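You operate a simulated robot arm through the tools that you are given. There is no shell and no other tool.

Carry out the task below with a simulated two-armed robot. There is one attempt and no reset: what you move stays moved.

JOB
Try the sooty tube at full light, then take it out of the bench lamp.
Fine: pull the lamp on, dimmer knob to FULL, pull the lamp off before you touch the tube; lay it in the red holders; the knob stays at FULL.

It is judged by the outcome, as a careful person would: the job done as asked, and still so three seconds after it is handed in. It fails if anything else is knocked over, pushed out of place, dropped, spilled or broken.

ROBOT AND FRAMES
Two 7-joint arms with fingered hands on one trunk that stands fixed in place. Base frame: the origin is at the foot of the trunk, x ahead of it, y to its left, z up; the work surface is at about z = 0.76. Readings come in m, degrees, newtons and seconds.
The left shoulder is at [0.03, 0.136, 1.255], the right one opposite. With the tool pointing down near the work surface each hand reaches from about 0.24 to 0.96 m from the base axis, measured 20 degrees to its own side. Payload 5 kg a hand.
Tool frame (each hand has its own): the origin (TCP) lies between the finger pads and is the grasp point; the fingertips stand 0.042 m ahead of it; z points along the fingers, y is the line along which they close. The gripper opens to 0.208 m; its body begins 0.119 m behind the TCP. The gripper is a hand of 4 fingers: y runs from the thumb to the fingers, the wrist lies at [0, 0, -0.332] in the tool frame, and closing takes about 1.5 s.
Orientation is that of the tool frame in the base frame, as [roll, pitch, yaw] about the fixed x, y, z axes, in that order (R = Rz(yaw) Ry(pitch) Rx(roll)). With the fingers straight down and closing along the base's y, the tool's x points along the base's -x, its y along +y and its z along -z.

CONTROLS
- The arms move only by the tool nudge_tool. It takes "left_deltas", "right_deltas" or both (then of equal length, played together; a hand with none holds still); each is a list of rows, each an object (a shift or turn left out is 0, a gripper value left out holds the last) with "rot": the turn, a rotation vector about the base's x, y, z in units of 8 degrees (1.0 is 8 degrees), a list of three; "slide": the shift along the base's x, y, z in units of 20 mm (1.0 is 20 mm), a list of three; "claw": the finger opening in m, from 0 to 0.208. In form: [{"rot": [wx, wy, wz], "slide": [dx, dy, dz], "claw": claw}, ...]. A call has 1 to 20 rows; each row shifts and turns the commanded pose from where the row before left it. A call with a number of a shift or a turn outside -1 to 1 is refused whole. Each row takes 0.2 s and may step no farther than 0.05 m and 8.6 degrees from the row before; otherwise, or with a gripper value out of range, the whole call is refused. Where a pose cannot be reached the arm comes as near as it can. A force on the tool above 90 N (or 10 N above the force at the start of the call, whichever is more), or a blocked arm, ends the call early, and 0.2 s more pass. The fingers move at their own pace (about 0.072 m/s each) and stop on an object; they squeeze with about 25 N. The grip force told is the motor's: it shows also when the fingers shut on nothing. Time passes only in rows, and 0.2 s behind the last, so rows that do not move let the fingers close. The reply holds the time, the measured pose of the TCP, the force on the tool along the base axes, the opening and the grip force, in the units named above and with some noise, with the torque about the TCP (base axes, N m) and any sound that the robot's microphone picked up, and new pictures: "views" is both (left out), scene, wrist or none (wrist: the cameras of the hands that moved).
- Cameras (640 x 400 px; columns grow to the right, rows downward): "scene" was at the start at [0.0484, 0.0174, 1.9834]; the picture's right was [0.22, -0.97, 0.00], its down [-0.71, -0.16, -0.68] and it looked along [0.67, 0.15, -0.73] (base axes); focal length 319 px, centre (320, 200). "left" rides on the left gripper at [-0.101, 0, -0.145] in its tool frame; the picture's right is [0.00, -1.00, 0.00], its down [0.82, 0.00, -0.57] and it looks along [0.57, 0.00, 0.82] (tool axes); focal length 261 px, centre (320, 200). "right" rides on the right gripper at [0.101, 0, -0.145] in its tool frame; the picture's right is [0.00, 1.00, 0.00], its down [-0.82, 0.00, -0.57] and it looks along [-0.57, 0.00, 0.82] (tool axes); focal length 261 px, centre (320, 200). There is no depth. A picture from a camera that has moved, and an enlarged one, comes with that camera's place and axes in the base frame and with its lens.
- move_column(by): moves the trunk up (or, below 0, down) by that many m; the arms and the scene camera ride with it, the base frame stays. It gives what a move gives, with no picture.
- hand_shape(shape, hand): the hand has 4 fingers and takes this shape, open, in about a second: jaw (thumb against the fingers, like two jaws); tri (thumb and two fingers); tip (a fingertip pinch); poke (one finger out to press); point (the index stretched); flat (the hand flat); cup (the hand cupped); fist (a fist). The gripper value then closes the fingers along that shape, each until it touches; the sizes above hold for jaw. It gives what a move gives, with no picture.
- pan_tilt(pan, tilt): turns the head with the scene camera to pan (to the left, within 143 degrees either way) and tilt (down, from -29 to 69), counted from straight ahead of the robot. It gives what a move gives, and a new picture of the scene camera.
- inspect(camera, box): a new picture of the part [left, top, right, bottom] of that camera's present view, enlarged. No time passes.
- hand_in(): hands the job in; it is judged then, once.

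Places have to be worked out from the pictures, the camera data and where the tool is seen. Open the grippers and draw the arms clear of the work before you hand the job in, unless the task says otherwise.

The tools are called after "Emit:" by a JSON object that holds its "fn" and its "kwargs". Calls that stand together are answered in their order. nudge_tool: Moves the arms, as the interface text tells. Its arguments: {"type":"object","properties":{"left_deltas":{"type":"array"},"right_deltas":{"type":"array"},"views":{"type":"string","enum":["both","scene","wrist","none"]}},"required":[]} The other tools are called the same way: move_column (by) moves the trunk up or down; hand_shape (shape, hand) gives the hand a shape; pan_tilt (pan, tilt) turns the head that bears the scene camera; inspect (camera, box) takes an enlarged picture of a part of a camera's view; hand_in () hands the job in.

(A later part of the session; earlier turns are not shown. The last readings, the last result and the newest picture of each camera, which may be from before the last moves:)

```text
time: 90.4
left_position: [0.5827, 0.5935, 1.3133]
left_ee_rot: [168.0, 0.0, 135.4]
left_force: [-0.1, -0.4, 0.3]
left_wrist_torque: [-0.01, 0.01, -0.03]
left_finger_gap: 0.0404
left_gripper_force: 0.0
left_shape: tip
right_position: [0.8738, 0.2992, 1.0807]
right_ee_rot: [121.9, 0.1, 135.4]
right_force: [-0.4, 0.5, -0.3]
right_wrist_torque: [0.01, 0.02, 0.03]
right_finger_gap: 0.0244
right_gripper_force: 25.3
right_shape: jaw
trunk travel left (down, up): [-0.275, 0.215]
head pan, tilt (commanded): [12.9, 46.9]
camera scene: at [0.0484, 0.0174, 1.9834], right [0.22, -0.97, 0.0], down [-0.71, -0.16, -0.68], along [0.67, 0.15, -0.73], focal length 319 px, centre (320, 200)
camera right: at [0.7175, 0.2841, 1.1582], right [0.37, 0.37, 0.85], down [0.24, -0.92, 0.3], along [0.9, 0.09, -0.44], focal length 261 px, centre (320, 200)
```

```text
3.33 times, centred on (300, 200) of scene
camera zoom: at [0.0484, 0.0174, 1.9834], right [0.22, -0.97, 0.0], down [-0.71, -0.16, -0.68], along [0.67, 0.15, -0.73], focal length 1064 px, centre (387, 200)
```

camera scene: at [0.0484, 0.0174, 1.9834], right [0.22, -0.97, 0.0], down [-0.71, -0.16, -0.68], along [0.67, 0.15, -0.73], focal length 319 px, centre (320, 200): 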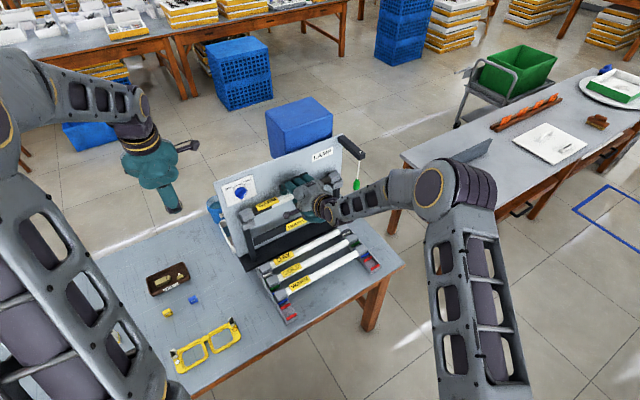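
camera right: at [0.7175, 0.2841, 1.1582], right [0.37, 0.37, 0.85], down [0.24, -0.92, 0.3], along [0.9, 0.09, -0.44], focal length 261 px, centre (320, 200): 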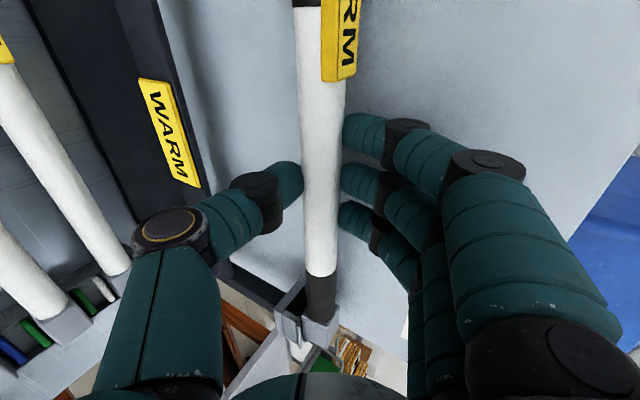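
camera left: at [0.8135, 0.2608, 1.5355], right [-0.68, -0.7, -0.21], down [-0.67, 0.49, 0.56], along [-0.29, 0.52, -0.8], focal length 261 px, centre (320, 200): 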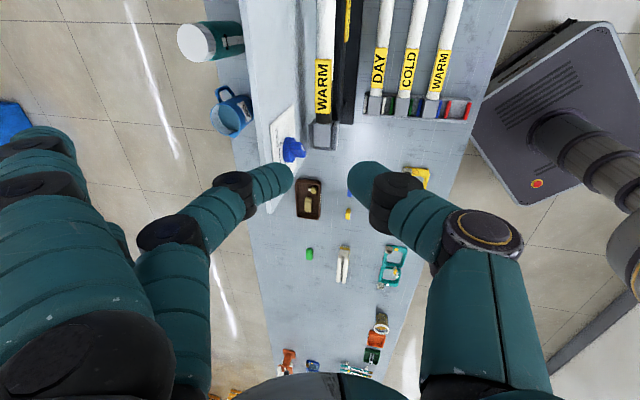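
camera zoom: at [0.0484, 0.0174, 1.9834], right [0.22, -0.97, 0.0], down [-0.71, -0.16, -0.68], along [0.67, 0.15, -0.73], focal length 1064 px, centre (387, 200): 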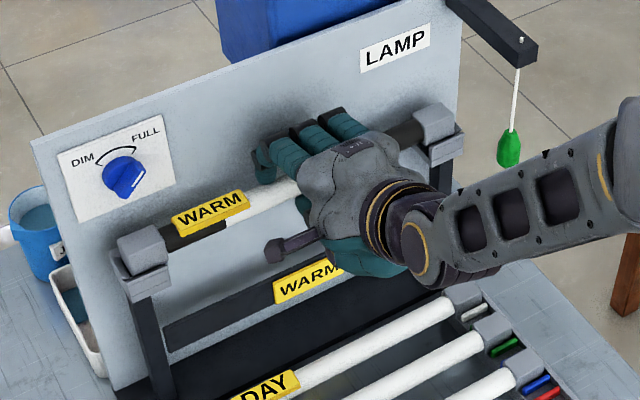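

Both ends are rising evenly out of the cradles. Another 2.5 cm up to clear the walls, while staying below the knob.

Emit:
{"fn": "nudge_tool", "kwargs": {"right_deltas": [{"slide": [0, 0, 0.4]}, {"slide": [0, 0, 0.45]}, {"slide": [0, 0, 0.4]}, {}], "views": "wrist"}}

Emit:
{"fn": "inspect", "kwargs": {"camera": "scene", "box": [220, 140, 380, 260]}}

Emit:
{"fn": "inspect", "kwargs": {"camera": "scene", "box": [225, 170, 275, 230]}}

```text
time: 91.4
left_position: [0.583, 0.5934, 1.3134]
left_ee_rot: [168.1, -0.1, 135.3]
left_force: [-0.3, -0.3, 0.0]
left_wrist_torque: [0.0, 0.02, 0.01]
left_finger_gap: 0.0407
left_gripper_force: 0.2
left_shape: tip
right_position: [0.8738, 0.3017, 1.1058]
right_ee_rot: [121.9, -0.1, 135.5]
right_force: [0.5, 0.7, -1.1]
right_wrist_torque: [-0.04, 0.02, -0.01]
right_finger_gap: 0.0243
right_gripper_force: 24.7
right_shape: jaw
trunk travel left (down, up): [-0.275, 0.215]
head pan, tilt (commanded): [12.9, 46.9]
camera right: at [0.718, 0.2849, 1.183], right [0.37, 0.37, 0.85], down [0.24, -0.92, 0.3], along [0.89, 0.09, -0.44], focal length 261 px, centre (320, 200)
```

right: 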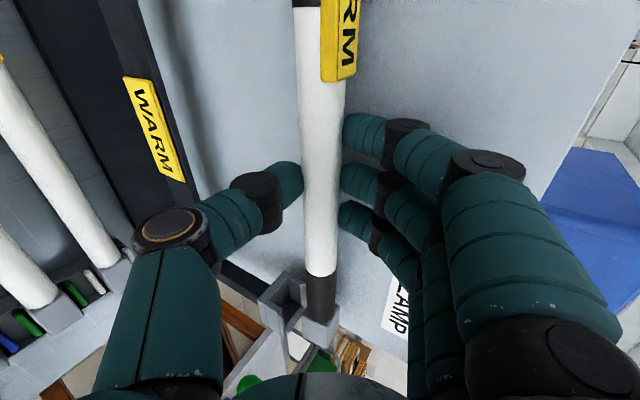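

```text
3.33 times, centred on (300, 200) of scene
camera zoom: at [0.0489, 0.0177, 1.9834], right [0.22, -0.97, 0.0], down [-0.71, -0.16, -0.68], along [0.67, 0.15, -0.73], focal length 1064 px, centre (387, 200)
```

zoom: 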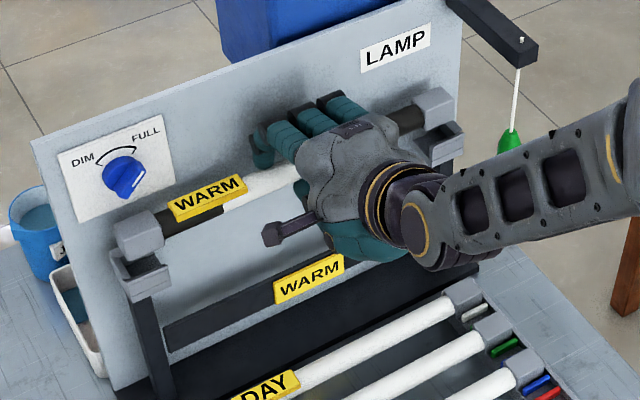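

```text
6.67 times, centred on (250, 200) of scene
camera zoom: at [0.0489, 0.0177, 1.9834], right [0.22, -0.97, 0.0], down [-0.71, -0.16, -0.68], along [0.67, 0.15, -0.73], focal length 2127 px, centre (787, 200)
```

zoom: 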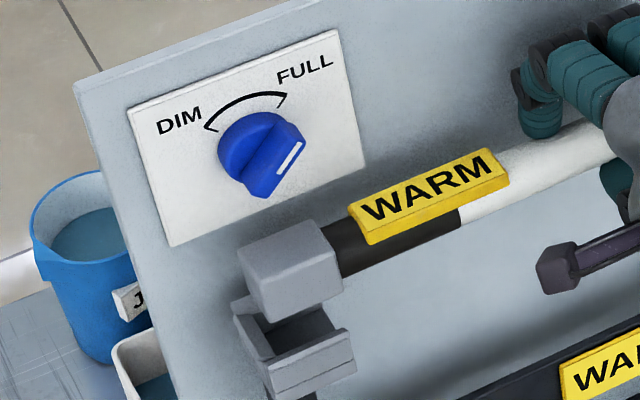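

Both caps are out of the cradles and the knob is untouched at FULL. Now I draw the tube straight off the lamp toward the robot, easing a little left so its right end keeps clear of the pull.

Emit:
{"fn": "nudge_tool", "kwargs": {"right_deltas": [{"slide": [-0.35, -0.36, 0.05]}, {"slide": [-0.6, -0.61, 0.05]}, {"slide": [-0.7, -0.71, 0]}, {"slide": [-0.9, -0.3, 0]}, {"slide": [-0.9, -0.3, 0]}, {"slide": [-0.9, -0.3, 0]}, {"slide": [-0.7, -0.71, 0]}, {}], "views": "both"}}

Emit:
{"fn": "inspect", "kwargs": {"camera": "scene", "box": [200, 130, 400, 310]}}

```text
time: 93.2
left_position: [0.583, 0.5933, 1.3135]
left_ee_rot: [168.0, 0.1, 135.4]
left_force: [0.1, 0.9, -0.6]
left_wrist_torque: [-0.05, -0.02, 0.0]
left_finger_gap: 0.0406
left_gripper_force: 0.1
left_shape: tip
right_position: [0.7721, 0.2341, 1.1082]
right_ee_rot: [121.9, -0.1, 135.5]
right_force: [-0.5, 0.8, -1.7]
right_wrist_torque: [-0.02, -0.01, -0.02]
right_finger_gap: 0.0243
right_gripper_force: 25.4
right_shape: jaw
trunk travel left (down, up): [-0.275, 0.215]
head pan, tilt (commanded): [12.9, 46.9]
camera scene: at [0.0488, 0.0184, 1.9833], right [0.22, -0.97, 0.0], down [-0.71, -0.16, -0.68], along [0.67, 0.15, -0.73], focal length 319 px, centre (320, 200)
camera right: at [0.6159, 0.2172, 1.1865], right [0.37, 0.37, 0.85], down [0.24, -0.92, 0.3], along [0.9, 0.09, -0.44], focal length 261 px, centre (320, 200)
```

scene: 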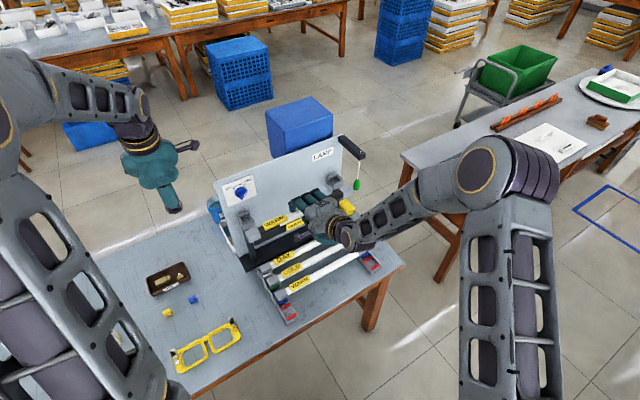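
right: 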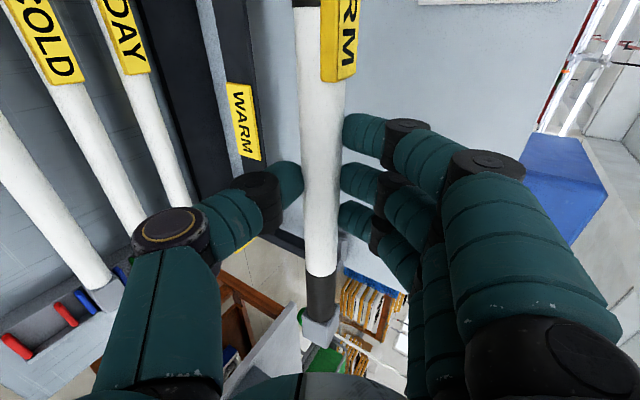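

```text
2.22 times, centred on (300, 220) of scene
camera zoom: at [0.0488, 0.0184, 1.9833], right [0.22, -0.97, 0.0], down [-0.71, -0.16, -0.68], along [0.67, 0.15, -0.73], focal length 709 px, centre (364, 156)
```

zoom: 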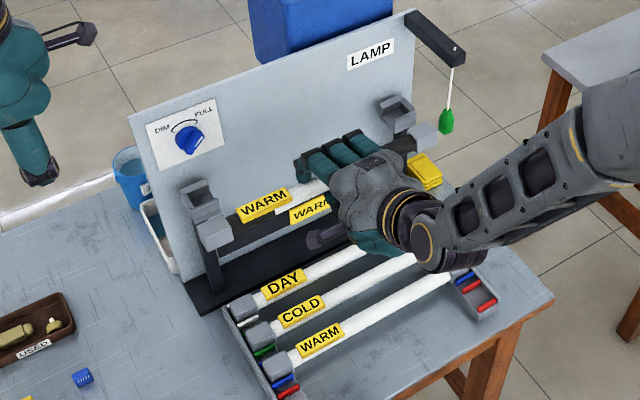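

The tube is clear of the lamp and hanging level. I continue toward the robot to above the red holders, shifting back to the right so its ends line up, and start descending.

Emit:
{"fn": "nudge_tool", "kwargs": {"right_deltas": [{"slide": [-0.58, -0.79, 0]}, {"slide": [-0.58, -0.79, 0]}, {"slide": [-0.58, -0.79, 0]}, {"slide": [-0.58, -0.79, -0.2]}, {"slide": [-0.58, -0.79, -0.3]}, {"slide": [-0.58, -0.79, -0.4]}, {"slide": [-0.58, -0.79, -0.4]}, {"slide": [-0.58, -0.79, -0.4]}, {"slide": [-0.58, -0.79, -0.4]}, {}], "views": "both"}}

Emit:
{"fn": "inspect", "kwargs": {"camera": "scene", "box": [220, 180, 420, 340]}}

```text
time: 95.4
left_position: [0.5829, 0.5945, 1.3122]
left_ee_rot: [168.0, -0.1, 135.3]
left_force: [-0.2, -0.5, 0.0]
left_wrist_torque: [-0.04, -0.03, 0.04]
left_finger_gap: 0.0404
left_gripper_force: 0.0
left_shape: tip
right_position: [0.671, 0.0921, 1.0669]
right_ee_rot: [121.9, 0.0, 135.4]
right_force: [-0.9, 0.6, -2.0]
right_wrist_torque: [-0.07, 0.02, 0.0]
right_finger_gap: 0.0243
right_gripper_force: 25.2
right_shape: jaw
trunk travel left (down, up): [-0.275, 0.215]
head pan, tilt (commanded): [12.9, 46.9]
camera scene: at [0.0485, 0.0182, 1.9834], right [0.22, -0.97, 0.0], down [-0.71, -0.16, -0.68], along [0.67, 0.15, -0.73], focal length 319 px, centre (320, 200)
camera right: at [0.5129, 0.0759, 1.1453], right [0.37, 0.37, 0.85], down [0.24, -0.92, 0.3], along [0.9, 0.09, -0.44], focal length 261 px, centre (320, 200)
```

scene: 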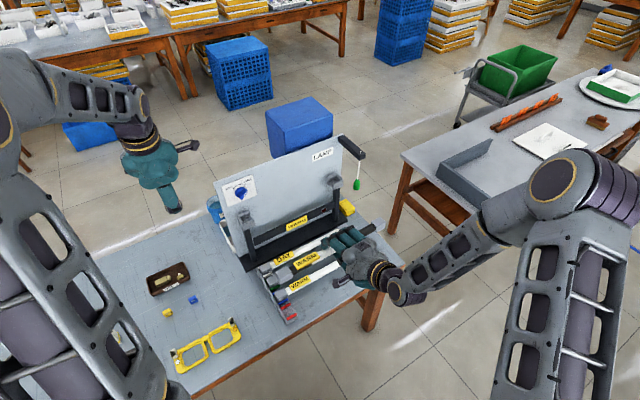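
right: 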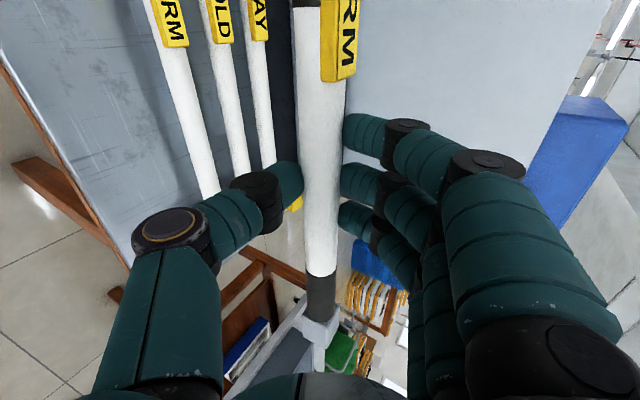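

```text
2.50 times, centred on (320, 260) of scene
camera zoom: at [0.0485, 0.0182, 1.9834], right [0.22, -0.97, 0.0], down [-0.71, -0.16, -0.68], along [0.67, 0.15, -0.73], focal length 798 px, centre (320, 50)
```

zoom: 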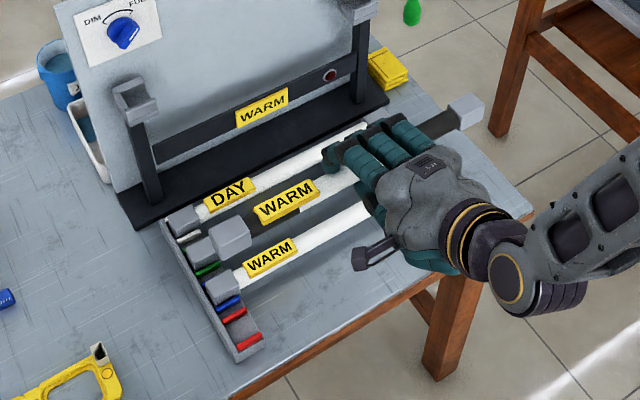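

The tube hangs level in front of the lamp; its left cap now covers the red slot line in the scene view. I'll descend to about 3 cm above the neighbouring caps and check alignment.

Emit:
{"fn": "nudge_tool", "kwargs": {"right_deltas": [{"slide": [0, 0, -0.7]}, {"slide": [0, 0, -0.9]}, {"slide": [0, 0, -0.9]}, {"slide": [0, 0, -0.9]}, {"slide": [0, 0, -0.9]}, {"slide": [0, 0, -0.9]}, {"slide": [0, 0, -0.9]}, {"slide": [0, 0, -0.9]}, {"slide": [0, 0, -0.9]}, {}], "views": "both"}}

Emit:
{"fn": "inspect", "kwargs": {"camera": "scene", "box": [240, 210, 400, 350]}}

Emit:
{"fn": "inspect", "kwargs": {"camera": "scene", "box": [260, 270, 320, 340]}}

Emit:
{"fn": "inspect", "kwargs": {"camera": "scene", "box": [340, 230, 400, 290]}}

```text
time: 97.6
left_position: [0.5829, 0.5931, 1.3124]
left_ee_rot: [167.9, 0.0, 135.4]
left_force: [-0.1, -0.6, 0.9]
left_wrist_torque: [-0.01, -0.02, 0.0]
left_finger_gap: 0.0406
left_gripper_force: 0.1
left_shape: tip
right_position: [0.6684, 0.0937, 0.9076]
right_ee_rot: [121.9, -0.1, 135.5]
right_force: [-0.5, 0.4, -1.4]
right_wrist_torque: [-0.02, -0.01, -0.03]
right_finger_gap: 0.0241
right_gripper_force: 24.9
right_shape: jaw
trunk travel left (down, up): [-0.275, 0.215]
head pan, tilt (commanded): [12.9, 46.9]
camera scene: at [0.048, 0.0174, 1.9834], right [0.22, -0.97, 0.0], down [-0.71, -0.16, -0.68], along [0.67, 0.15, -0.73], focal length 319 px, centre (320, 200)
camera right: at [0.5113, 0.076, 0.9851], right [0.37, 0.37, 0.85], down [0.24, -0.92, 0.3], along [0.9, 0.09, -0.44], focal length 261 px, centre (320, 200)
```

scene: 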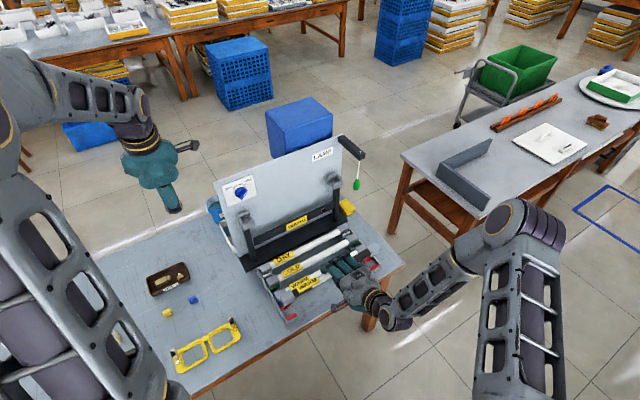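
right: 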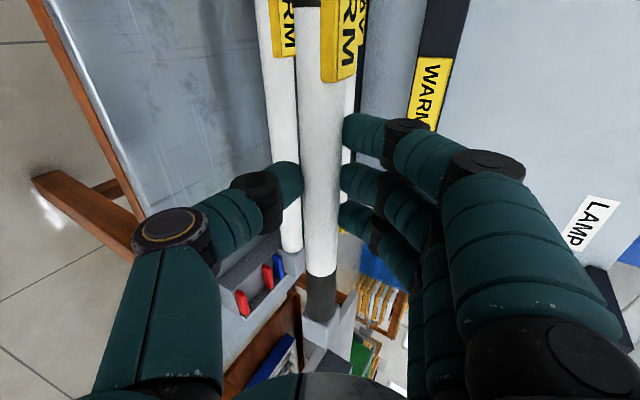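

```text
2.86 times, centred on (320, 280) of scene
camera zoom: at [0.048, 0.0174, 1.9834], right [0.22, -0.97, 0.0], down [-0.71, -0.16, -0.68], along [0.67, 0.15, -0.73], focal length 912 px, centre (320, -29)
```

zoom: 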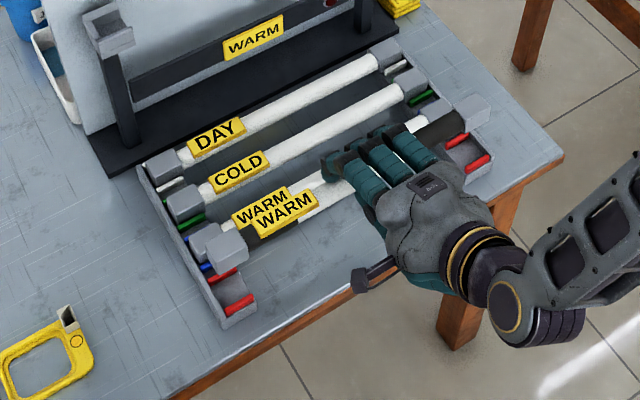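

```text
5.71 times, centred on (290, 305) of scene
camera zoom: at [0.048, 0.0174, 1.9834], right [0.22, -0.97, 0.0], down [-0.71, -0.16, -0.68], along [0.67, 0.15, -0.73], focal length 1823 px, centre (491, -400)
```

zoom: 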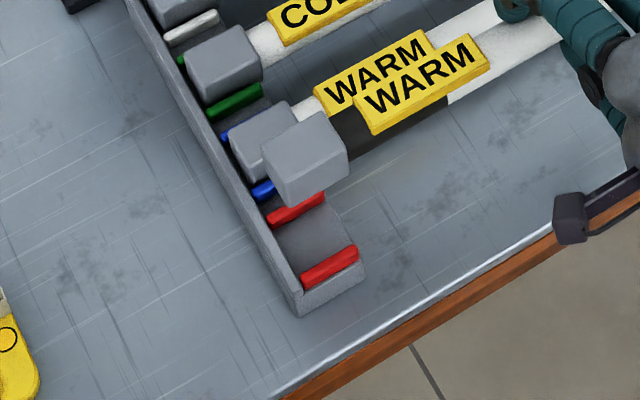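

```text
6.67 times, centred on (370, 260) of scene
camera zoom: at [0.048, 0.0174, 1.9834], right [0.22, -0.97, 0.0], down [-0.71, -0.16, -0.68], along [0.67, 0.15, -0.73], focal length 2127 px, centre (-13, -200)
```

zoom: 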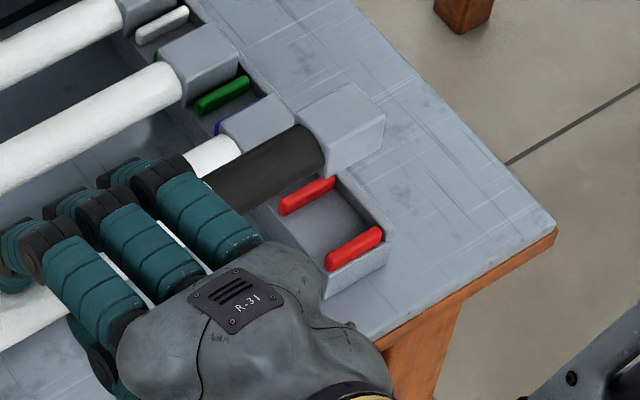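

Both caps sit right above the empty red-marked slots (within about 3 mm). I'll nudge 3 mm right and lower to just above the slots.

Emit:
{"fn": "nudge_tool", "kwargs": {"right_deltas": [{"slide": [0.1, -0.1, -0.6]}, {"slide": [0, 0, -0.8]}, {"slide": [0, 0, -0.8]}, {"slide": [0, 0, -0.6]}, {}], "views": "both"}}

Emit:
{"fn": "inspect", "kwargs": {"camera": "scene", "box": [260, 270, 320, 340]}}

Emit:
{"fn": "inspect", "kwargs": {"camera": "scene", "box": [340, 230, 400, 290]}}

```text
time: 98.8
left_position: [0.5836, 0.5933, 1.313]
left_ee_rot: [168.0, 0.0, 135.3]
left_force: [0.1, 0.3, 0.0]
left_wrist_torque: [-0.01, 0.0, -0.02]
left_finger_gap: 0.0404
left_gripper_force: 0.0
left_shape: tip
right_position: [0.6701, 0.0905, 0.8534]
right_ee_rot: [121.9, 0.0, 135.4]
right_force: [-1.4, 0.6, -1.5]
right_wrist_torque: [-0.03, 0.01, -0.02]
right_finger_gap: 0.0241
right_gripper_force: 25.2
right_shape: jaw
trunk travel left (down, up): [-0.275, 0.215]
head pan, tilt (commanded): [12.9, 46.9]
camera scene: at [0.0483, 0.0174, 1.9834], right [0.22, -0.97, 0.0], down [-0.71, -0.16, -0.68], along [0.67, 0.15, -0.73], focal length 319 px, centre (320, 200)
camera right: at [0.5135, 0.0743, 0.9305], right [0.37, 0.37, 0.85], down [0.24, -0.92, 0.3], along [0.9, 0.09, -0.44], focal length 261 px, centre (320, 200)
```

scene: 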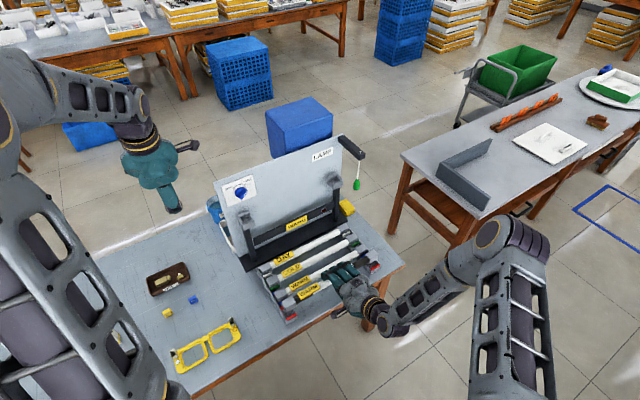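
right: 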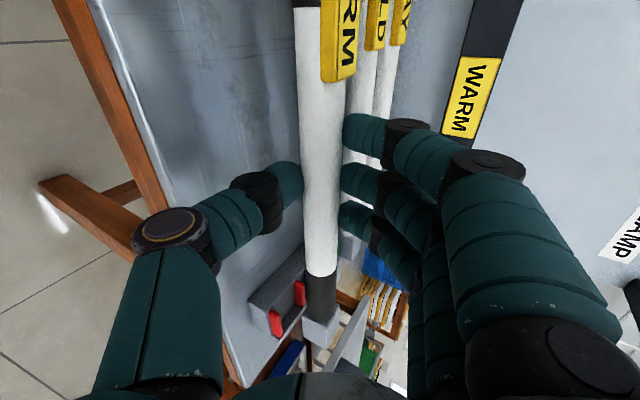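

```text
5.71 times, centred on (290, 305) of scene
camera zoom: at [0.0483, 0.0174, 1.9834], right [0.22, -0.97, 0.0], down [-0.71, -0.16, -0.68], along [0.67, 0.15, -0.73], focal length 1823 px, centre (491, -400)
```

zoom: 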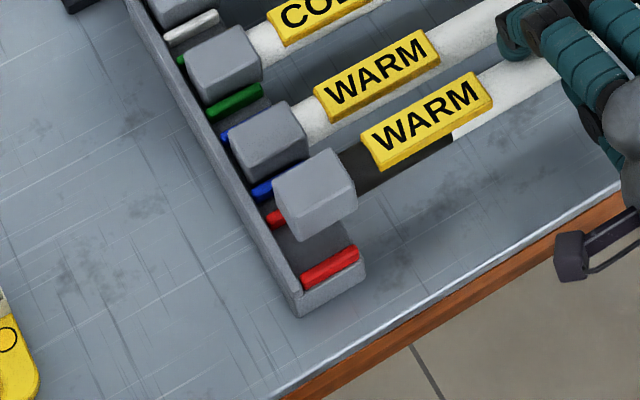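

```text
6.67 times, centred on (370, 260) of scene
camera zoom: at [0.0483, 0.0174, 1.9834], right [0.22, -0.97, 0.0], down [-0.71, -0.16, -0.68], along [0.67, 0.15, -0.73], focal length 2127 px, centre (-13, -200)
```

zoom: 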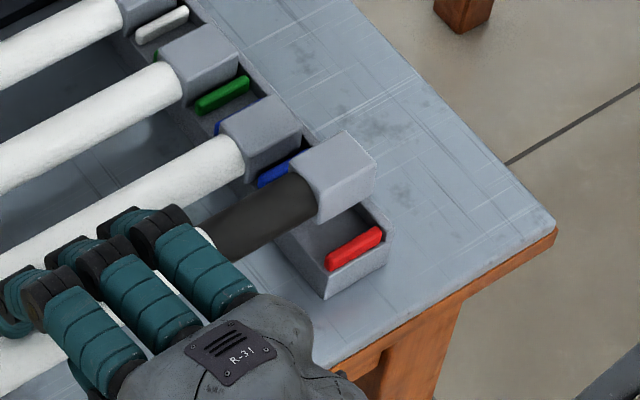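

I'll look closer at both ends before the last few centimetres.

Emit:
{"fn": "inspect", "kwargs": {"camera": "scene", "box": [355, 245, 385, 275]}}

Emit:
{"fn": "inspect", "kwargs": {"camera": "scene", "box": [272, 285, 308, 325]}}

Emit:
{"fn": "inspect", "kwargs": {"camera": "right", "box": [220, 230, 380, 390]}}

```text
13.33 times, centred on (370, 260) of scene
camera zoom: at [0.0483, 0.0174, 1.9834], right [0.22, -0.97, 0.0], down [-0.71, -0.16, -0.68], along [0.67, 0.15, -0.73], focal length 4255 px, centre (-347, -600)
```

zoom: 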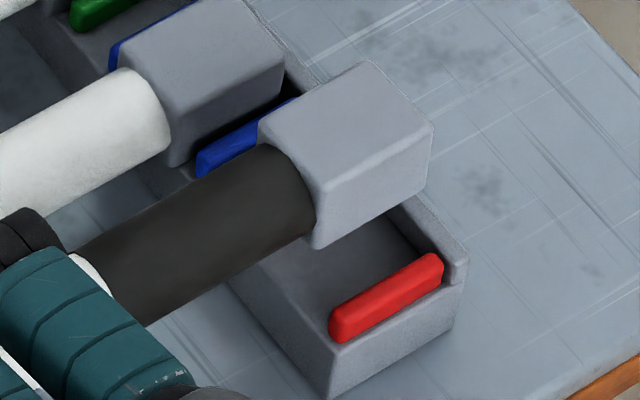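

```text
10.00 times, centred on (290, 305) of scene
camera zoom: at [0.0483, 0.0174, 1.9834], right [0.22, -0.97, 0.0], down [-0.71, -0.16, -0.68], along [0.67, 0.15, -0.73], focal length 3191 px, centre (620, -850)
```

zoom: 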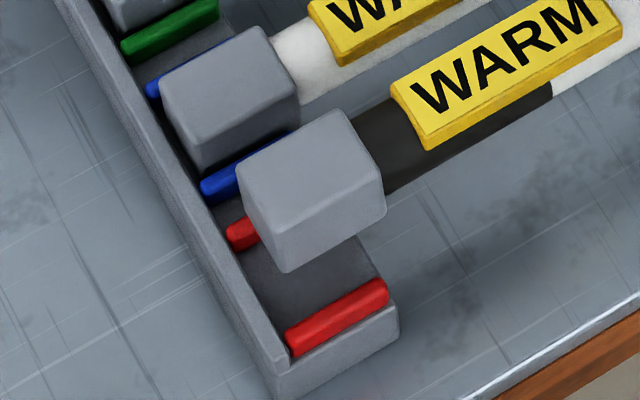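

```text
2.50 times, centred on (300, 310) of right
camera zoom: at [0.5135, 0.0743, 0.9305], right [0.37, 0.37, 0.85], down [0.24, -0.92, 0.3], along [0.9, 0.09, -0.44], focal length 652 px, centre (370, -75)
```

zoom: 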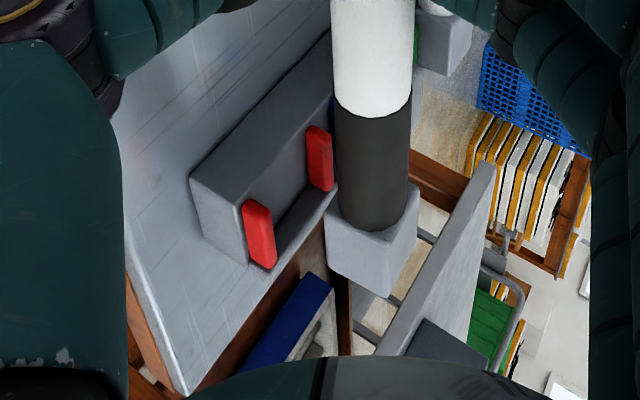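

By comparing the caps with the coloured bars I judge the tube about 4 mm too far back. I'll shift 4 mm toward the robot and lower 12 mm, so the cap bottoms are nearly level with the bars and can be compared directly.

Emit:
{"fn": "nudge_tool", "kwargs": {"right_deltas": [{"slide": [-0.14, -0.14, -0.3]}, {"slide": [0, 0, -0.3]}, {}], "views": "none"}}

Emit:
{"fn": "inspect", "kwargs": {"camera": "scene", "box": [355, 245, 385, 275]}}

Emit:
{"fn": "inspect", "kwargs": {"camera": "scene", "box": [272, 285, 308, 325]}}

Emit:
{"fn": "inspect", "kwargs": {"camera": "right", "box": [250, 250, 350, 350]}}

```text
time: 99.6
left_position: [0.5841, 0.5939, 1.3136]
left_ee_rot: [167.8, -0.2, 135.4]
left_force: [-0.3, -0.5, 0.0]
left_wrist_torque: [0.02, -0.01, 0.04]
left_finger_gap: 0.0406
left_gripper_force: 0.0
left_shape: tip
right_position: [0.667, 0.0876, 0.8411]
right_ee_rot: [121.9, -0.1, 135.5]
right_force: [-0.4, 0.3, -1.7]
right_wrist_torque: [-0.01, 0.04, 0.01]
right_finger_gap: 0.0244
right_gripper_force: 25.3
right_shape: jaw
trunk travel left (down, up): [-0.275, 0.215]
head pan, tilt (commanded): [12.9, 46.9]
```

```text
13.33 times, centred on (370, 260) of scene
camera zoom: at [0.0483, 0.0172, 1.9834], right [0.22, -0.97, 0.0], down [-0.71, -0.16, -0.68], along [0.67, 0.15, -0.73], focal length 4255 px, centre (-347, -600)
```

zoom: 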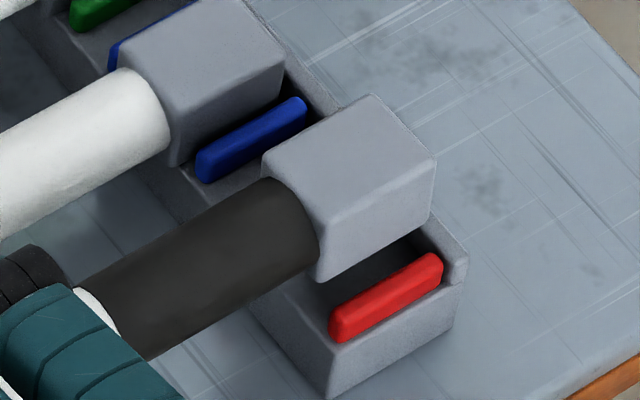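

```text
10.00 times, centred on (290, 305) of scene
camera zoom: at [0.0483, 0.0172, 1.9834], right [0.22, -0.97, 0.0], down [-0.71, -0.16, -0.68], along [0.67, 0.15, -0.73], focal length 3191 px, centre (620, -850)
```

zoom: 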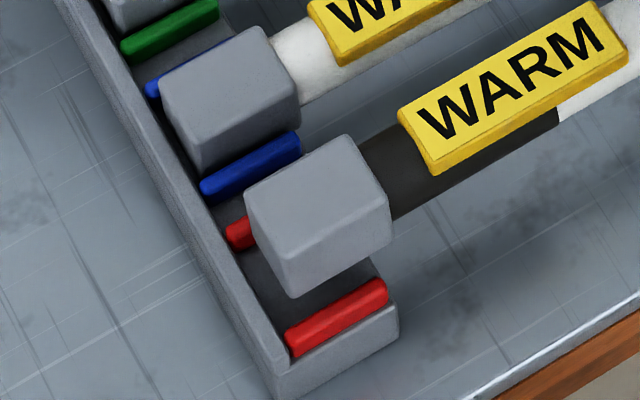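

```text
4.00 times, centred on (300, 300) of right
camera zoom: at [0.5101, 0.071, 0.9178], right [0.37, 0.37, 0.85], down [0.24, -0.92, 0.3], along [0.9, 0.09, -0.44], focal length 1043 px, centre (400, -200)
```

zoom: 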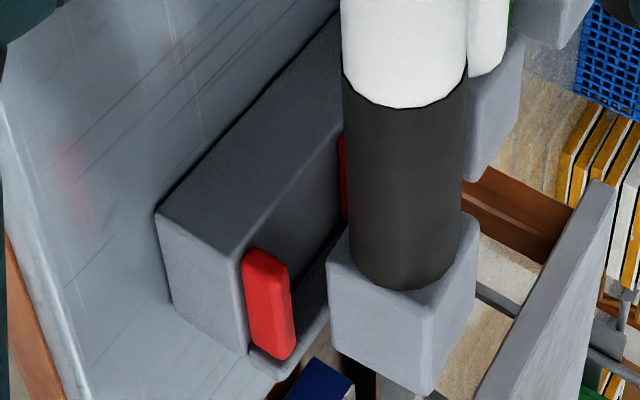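

Left end is aligned within 2 mm; the right end is some 5 mm too far back. I turn the tube about 0.7° and shift 3 mm forward and left, then lower a further 6 mm.

Emit:
{"fn": "nudge_tool", "kwargs": {"right_deltas": [{"rot": [0, 0, -0.09], "slide": [-0.21, 0, 0]}, {"slide": [0, 0, -0.3]}, {}], "views": "none"}}

Emit:
{"fn": "inspect", "kwargs": {"camera": "scene", "box": [355, 245, 385, 275]}}

Emit:
{"fn": "inspect", "kwargs": {"camera": "scene", "box": [272, 285, 308, 325]}}

Emit:
{"fn": "inspect", "kwargs": {"camera": "right", "box": [250, 250, 350, 350]}}

```text
time: 100.4
left_position: [0.583, 0.5919, 1.3142]
left_ee_rot: [167.8, 0.0, 135.4]
left_force: [-0.1, 0.0, -0.3]
left_wrist_torque: [0.0, -0.03, 0.03]
left_finger_gap: 0.0404
left_gripper_force: 0.0
left_shape: tip
right_position: [0.6624, 0.0863, 0.8338]
right_ee_rot: [121.9, 0.0, 134.7]
right_force: [0.4, -0.7, -1.0]
right_wrist_torque: [-0.03, 0.03, 0.01]
right_finger_gap: 0.0242
right_gripper_force: 24.7
right_shape: jaw
trunk travel left (down, up): [-0.275, 0.215]
head pan, tilt (commanded): [12.9, 46.9]
```

```text
13.33 times, centred on (370, 260) of scene
camera zoom: at [0.0481, 0.0175, 1.9834], right [0.22, -0.97, 0.0], down [-0.71, -0.16, -0.68], along [0.67, 0.15, -0.73], focal length 4255 px, centre (-347, -600)
```

zoom: 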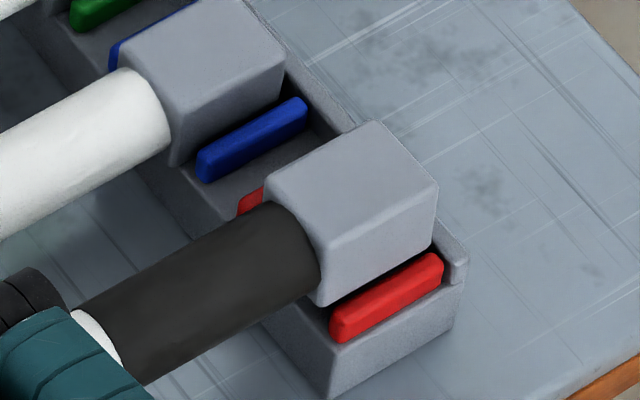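

```text
10.00 times, centred on (290, 305) of scene
camera zoom: at [0.0481, 0.0175, 1.9834], right [0.22, -0.97, 0.0], down [-0.71, -0.16, -0.68], along [0.67, 0.15, -0.73], focal length 3191 px, centre (620, -850)
```

zoom: 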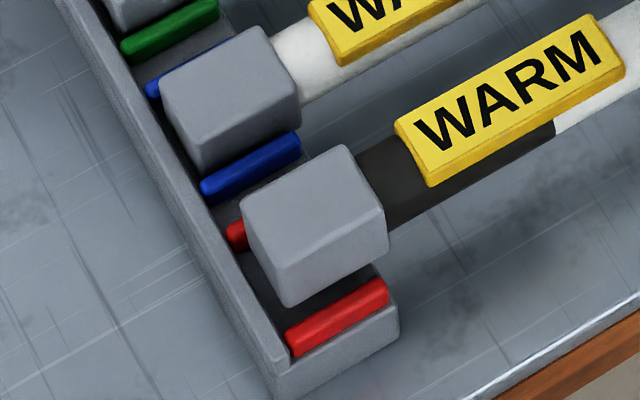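

```text
4.00 times, centred on (300, 300) of right
camera zoom: at [0.5062, 0.0731, 0.9119], right [0.38, 0.37, 0.85], down [0.23, -0.93, 0.3], along [0.9, 0.08, -0.44], focal length 1043 px, centre (400, -200)
```

zoom: 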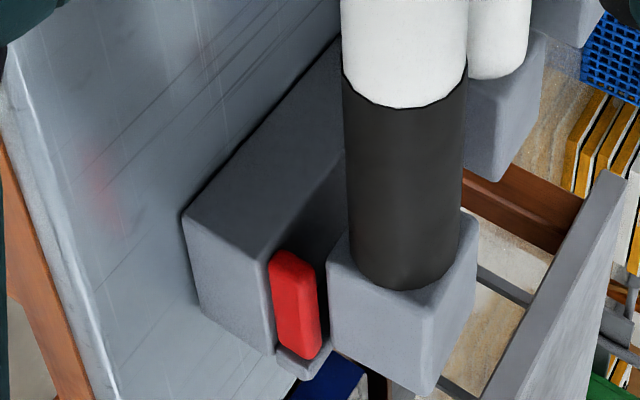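

The caps now look to be just over the gaps between the red bars. I lower in small steps, watching the force for contact.

Emit:
{"fn": "nudge_tool", "kwargs": {"right_deltas": [{"slide": [0, 0, -0.25]}, {}], "views": "none"}}

Emit:
{"fn": "inspect", "kwargs": {"camera": "scene", "box": [355, 245, 385, 275]}}

Emit:
{"fn": "inspect", "kwargs": {"camera": "scene", "box": [272, 285, 308, 325]}}

```text
time: 101.0
left_position: [0.582, 0.5943, 1.3133]
left_ee_rot: [167.9, 0.0, 135.3]
left_force: [0.2, 0.6, -0.2]
left_wrist_torque: [0.02, 0.01, 0.01]
left_finger_gap: 0.0404
left_gripper_force: 0.0
left_shape: tip
right_position: [0.6643, 0.0873, 0.8292]
right_ee_rot: [121.9, -0.1, 134.7]
right_force: [-1.0, 1.3, 0.6]
right_wrist_torque: [-0.24, -0.22, 0.02]
right_finger_gap: 0.0242
right_gripper_force: 24.8
right_shape: jaw
trunk travel left (down, up): [-0.275, 0.215]
head pan, tilt (commanded): [12.9, 46.9]
```

```text
13.33 times, centred on (370, 260) of scene
camera zoom: at [0.0481, 0.0174, 1.9834], right [0.22, -0.97, 0.0], down [-0.71, -0.16, -0.68], along [0.67, 0.15, -0.73], focal length 4255 px, centre (-347, -600)
```

zoom: 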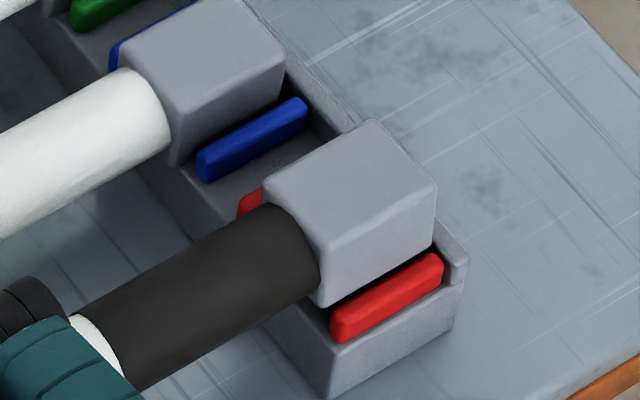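

```text
10.00 times, centred on (290, 305) of scene
camera zoom: at [0.0481, 0.0174, 1.9834], right [0.22, -0.97, 0.0], down [-0.71, -0.16, -0.68], along [0.67, 0.15, -0.73], focal length 3191 px, centre (620, -850)
```

zoom: 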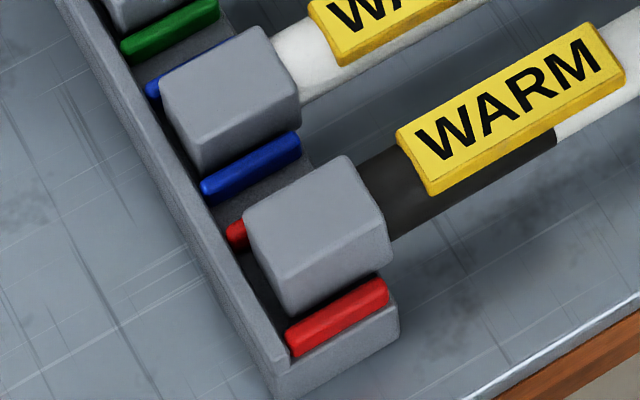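

A small upward force at the right end: by comparison with the blue-slot tube, the held tube sits about 5 mm too far right and touches the right tray's end wall. I lift 4 mm, shift 5 mm left, and come down again.

Emit:
{"fn": "nudge_tool", "kwargs": {"right_deltas": [{"slide": [0, 0, 0.25]}, {"slide": [-0.17, 0.17, 0]}, {"slide": [0, 0, -0.25]}, {}], "views": "none"}}

Emit:
{"fn": "inspect", "kwargs": {"camera": "scene", "box": [355, 245, 385, 275]}}

Emit:
{"fn": "inspect", "kwargs": {"camera": "scene", "box": [272, 285, 308, 325]}}

```text
time: 102.0
left_position: [0.5825, 0.5928, 1.3127]
left_ee_rot: [167.9, -0.1, 135.4]
left_force: [0.3, 1.2, 0.0]
left_wrist_torque: [-0.02, -0.03, -0.01]
left_finger_gap: 0.0405
left_gripper_force: 0.1
left_shape: tip
right_position: [0.6603, 0.091, 0.8304]
right_ee_rot: [121.9, 0.0, 134.8]
right_force: [-0.8, -0.4, 0.0]
right_wrist_torque: [-0.17, -0.1, 0.01]
right_finger_gap: 0.0241
right_gripper_force: 25.0
right_shape: jaw
trunk travel left (down, up): [-0.275, 0.215]
head pan, tilt (commanded): [12.9, 46.9]
```

```text
13.33 times, centred on (370, 260) of scene
camera zoom: at [0.0482, 0.0176, 1.9834], right [0.22, -0.97, 0.0], down [-0.71, -0.16, -0.68], along [0.67, 0.15, -0.73], focal length 4255 px, centre (-347, -600)
```

zoom: 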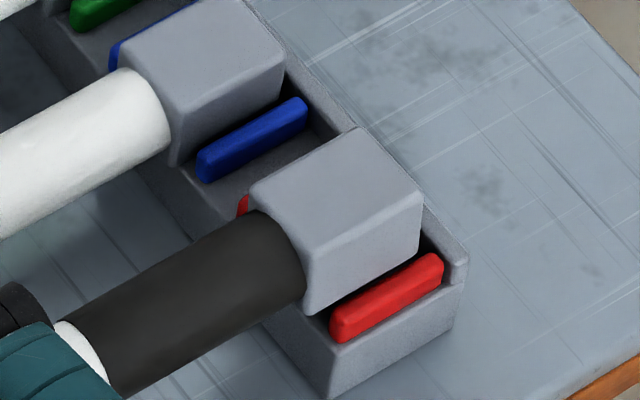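

```text
10.00 times, centred on (290, 305) of scene
camera zoom: at [0.0482, 0.0176, 1.9834], right [0.22, -0.97, 0.0], down [-0.71, -0.16, -0.68], along [0.67, 0.15, -0.73], focal length 3191 px, centre (620, -850)
```

zoom: 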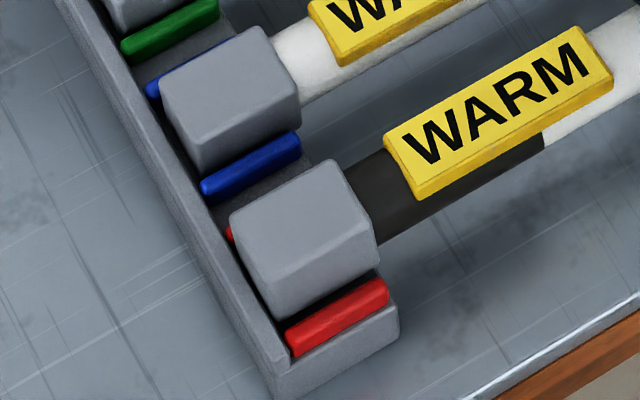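

There's still slight contact at the right end, most likely on the rear red bar. I lift 5 mm, move 3 mm toward the robot and 2 mm right with a hair of turn, and come down again.

Emit:
{"fn": "nudge_tool", "kwargs": {"right_deltas": [{"slide": [0, 0, 0.25]}, {"rot": [0, 0, -0.03], "slide": [-0.035, -0.175, 0]}, {"slide": [0, 0, -0.25]}, {}], "views": "none"}}

Emit:
{"fn": "inspect", "kwargs": {"camera": "scene", "box": [355, 245, 385, 275]}}

Emit:
{"fn": "inspect", "kwargs": {"camera": "scene", "box": [272, 285, 308, 325]}}

Emit:
{"fn": "inspect", "kwargs": {"camera": "right", "box": [250, 250, 350, 350]}}

```text
time: 103.0
left_position: [0.5841, 0.593, 1.3138]
left_ee_rot: [167.9, 0.0, 135.4]
left_force: [-0.8, 0.2, 0.2]
left_wrist_torque: [0.0, 0.01, 0.0]
left_finger_gap: 0.0404
left_gripper_force: 0.0
left_shape: tip
right_position: [0.6595, 0.0861, 0.8295]
right_ee_rot: [122.0, 0.0, 134.5]
right_force: [0.6, -0.3, 0.1]
right_wrist_torque: [-0.19, -0.15, 0.02]
right_finger_gap: 0.0242
right_gripper_force: 24.6
right_shape: jaw
trunk travel left (down, up): [-0.275, 0.215]
head pan, tilt (commanded): [12.9, 46.9]
```

```text
13.33 times, centred on (370, 260) of scene
camera zoom: at [0.0482, 0.0173, 1.9834], right [0.22, -0.97, 0.0], down [-0.71, -0.16, -0.68], along [0.67, 0.15, -0.73], focal length 4255 px, centre (-347, -600)
```

zoom: 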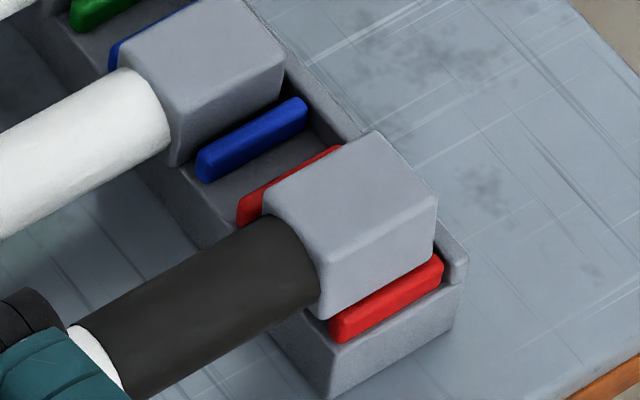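

```text
10.00 times, centred on (290, 305) of scene
camera zoom: at [0.0482, 0.0173, 1.9834], right [0.22, -0.97, 0.0], down [-0.71, -0.16, -0.68], along [0.67, 0.15, -0.73], focal length 3191 px, centre (620, -850)
```

zoom: 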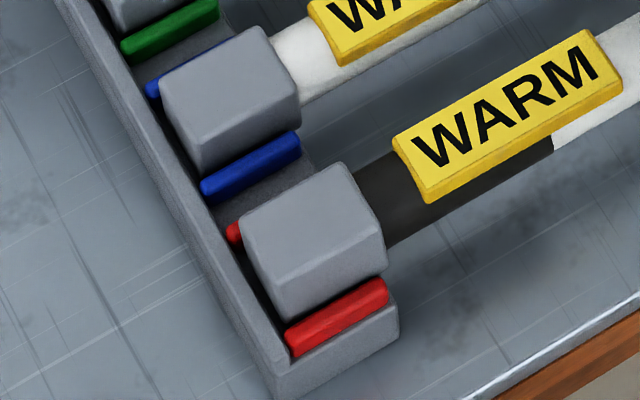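

```text
4.00 times, centred on (300, 300) of right
camera zoom: at [0.5026, 0.0735, 0.9071], right [0.38, 0.37, 0.85], down [0.23, -0.93, 0.3], along [0.9, 0.08, -0.44], focal length 1043 px, centre (400, -200)
```

zoom: 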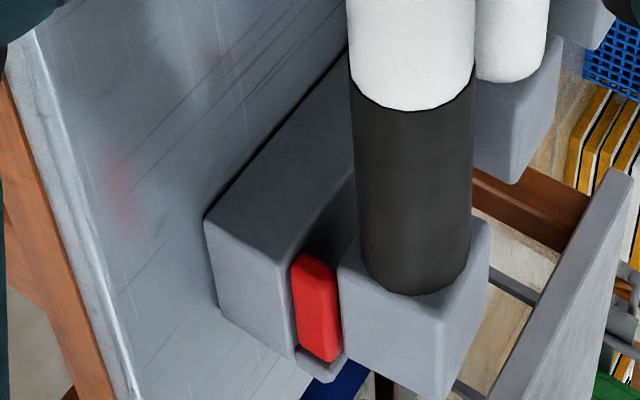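

The right cap now overlaps the front red bar slightly: I went a touch too far. I lift 5 mm, go back 1.5 mm, and lower again a bit deeper.

Emit:
{"fn": "nudge_tool", "kwargs": {"right_deltas": [{"slide": [0, 0, 0.25]}, {"slide": [0.03, 0.075, 0]}, {"slide": [0, 0, -0.25]}, {"slide": [0, 0, -0.15]}, {}], "views": "none"}}

Emit:
{"fn": "inspect", "kwargs": {"camera": "scene", "box": [355, 245, 385, 275]}}

Emit:
{"fn": "inspect", "kwargs": {"camera": "scene", "box": [272, 285, 308, 325]}}

Emit:
{"fn": "inspect", "kwargs": {"camera": "right", "box": [250, 250, 350, 350]}}

```text
time: 104.2
left_position: [0.5827, 0.5925, 1.3129]
left_ee_rot: [167.9, 0.1, 135.4]
left_force: [-0.6, 1.0, -0.5]
left_wrist_torque: [0.02, 0.0, 0.02]
left_finger_gap: 0.0405
left_gripper_force: 0.1
left_shape: tip
right_position: [0.6604, 0.0885, 0.8272]
right_ee_rot: [121.8, 0.1, 134.5]
right_force: [-0.7, 0.8, 4.6]
right_wrist_torque: [-0.14, -0.25, 0.01]
right_finger_gap: 0.0244
right_gripper_force: 24.9
right_shape: jaw
trunk travel left (down, up): [-0.275, 0.215]
head pan, tilt (commanded): [12.9, 46.9]
```

```text
13.33 times, centred on (370, 260) of scene
camera zoom: at [0.048, 0.0174, 1.9835], right [0.22, -0.97, 0.0], down [-0.71, -0.16, -0.68], along [0.67, 0.15, -0.73], focal length 4255 px, centre (-347, -600)
```

zoom: 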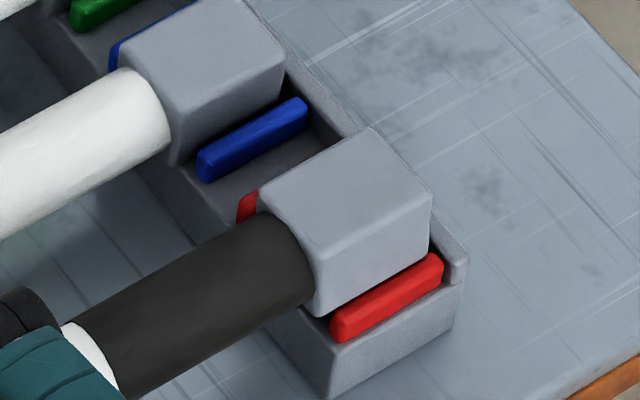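

```text
10.00 times, centred on (290, 305) of scene
camera zoom: at [0.048, 0.0174, 1.9835], right [0.22, -0.97, 0.0], down [-0.71, -0.16, -0.68], along [0.67, 0.15, -0.73], focal length 3191 px, centre (620, -850)
```

zoom: 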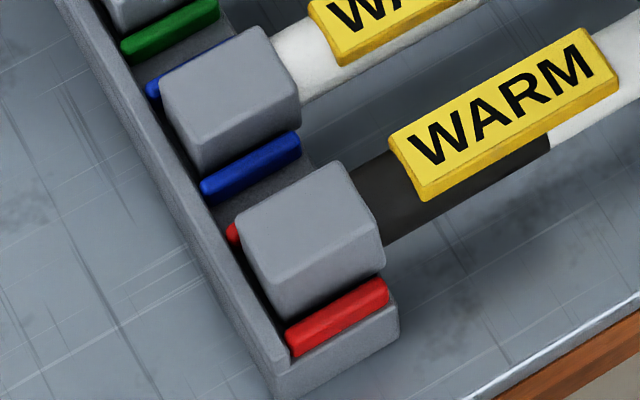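

```text
4.00 times, centred on (300, 300) of right
camera zoom: at [0.5035, 0.0752, 0.905], right [0.38, 0.37, 0.85], down [0.23, -0.93, 0.3], along [0.9, 0.08, -0.43], focal length 1043 px, centre (400, -200)
```

zoom: 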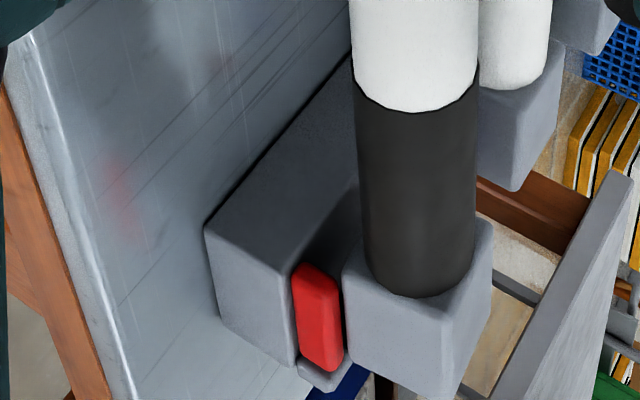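

Both ends now touch lightly (6 N), still about 2 cm above the seated height, so the caps are resting on the tops of the red bars. I'll zoom in as far as possible on each end to see which way they need to go.

Emit:
{"fn": "inspect", "kwargs": {"camera": "scene", "box": [364, 255, 380, 271]}}

Emit:
{"fn": "inspect", "kwargs": {"camera": "scene", "box": [278, 300, 298, 322]}}

Emit:
{"fn": "inspect", "kwargs": {"camera": "scene", "box": [354, 242, 370, 258]}}

Emit:
{"fn": "inspect", "kwargs": {"camera": "right", "box": [285, 270, 335, 320]}}

```text
16.00 times, centred on (372, 263) of scene
camera zoom: at [0.048, 0.0174, 1.9835], right [0.22, -0.97, 0.0], down [-0.71, -0.16, -0.68], along [0.67, 0.15, -0.73], focal length 5106 px, centre (-512, -808)
```

zoom: 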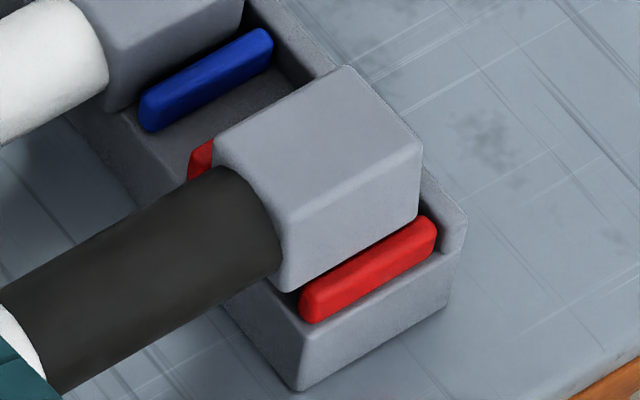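

```text
16.00 times, centred on (288, 311) of scene
camera zoom: at [0.048, 0.0174, 1.9835], right [0.22, -0.97, 0.0], down [-0.71, -0.16, -0.68], along [0.67, 0.15, -0.73], focal length 5106 px, centre (832, -1576)
```

zoom: 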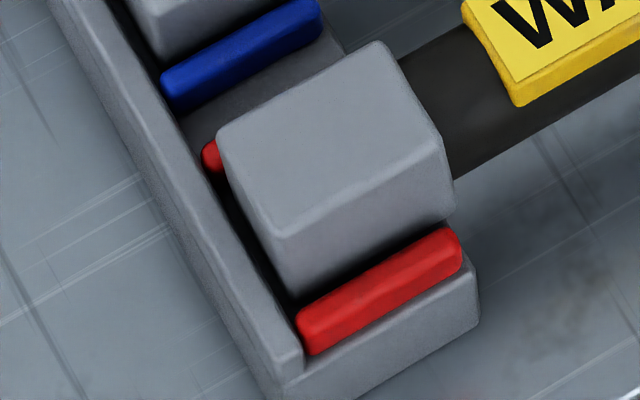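

```text
16.00 times, centred on (362, 250) of scene
camera zoom: at [0.048, 0.0174, 1.9835], right [0.22, -0.97, 0.0], down [-0.71, -0.16, -0.68], along [0.67, 0.15, -0.73], focal length 5106 px, centre (-352, -600)
```

zoom: 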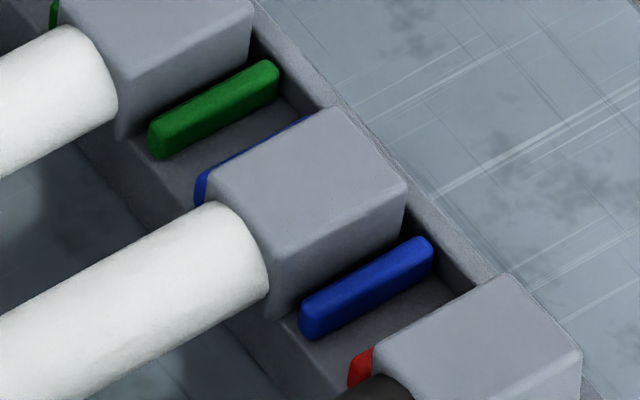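

```text
8.00 times, centred on (310, 295) of right
camera zoom: at [0.5035, 0.0752, 0.905], right [0.38, 0.37, 0.85], down [0.23, -0.93, 0.3], along [0.9, 0.08, -0.43], focal length 2085 px, centre (400, -560)
```

zoom: 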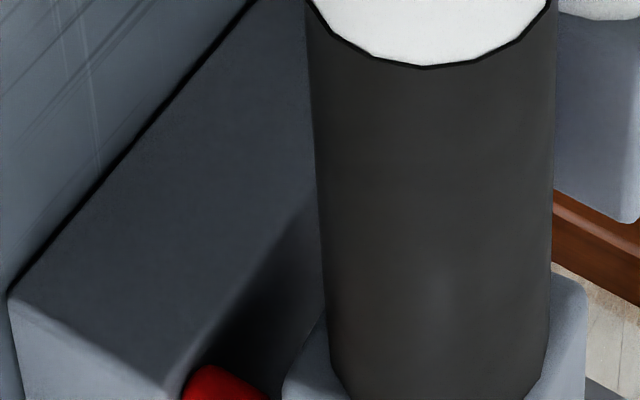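

I'll take the matching reference view of the seated blue-slot cap at the left end for a precise comparison.

Emit:
{"fn": "inspect", "kwargs": {"camera": "scene", "box": [270, 285, 290, 307]}}

```text
16.00 times, centred on (280, 296) of scene
camera zoom: at [0.048, 0.0174, 1.9835], right [0.22, -0.97, 0.0], down [-0.71, -0.16, -0.68], along [0.67, 0.15, -0.73], focal length 5106 px, centre (960, -1336)
```

zoom: 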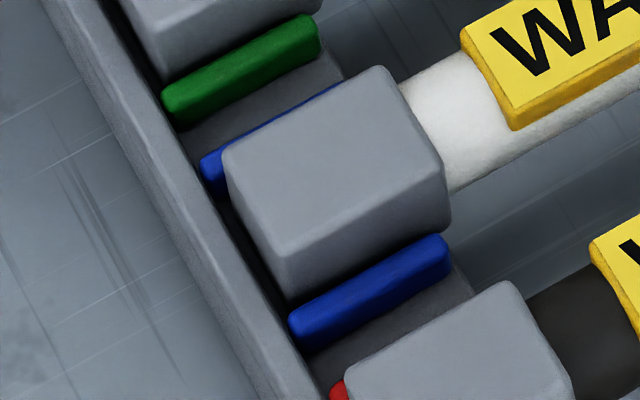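

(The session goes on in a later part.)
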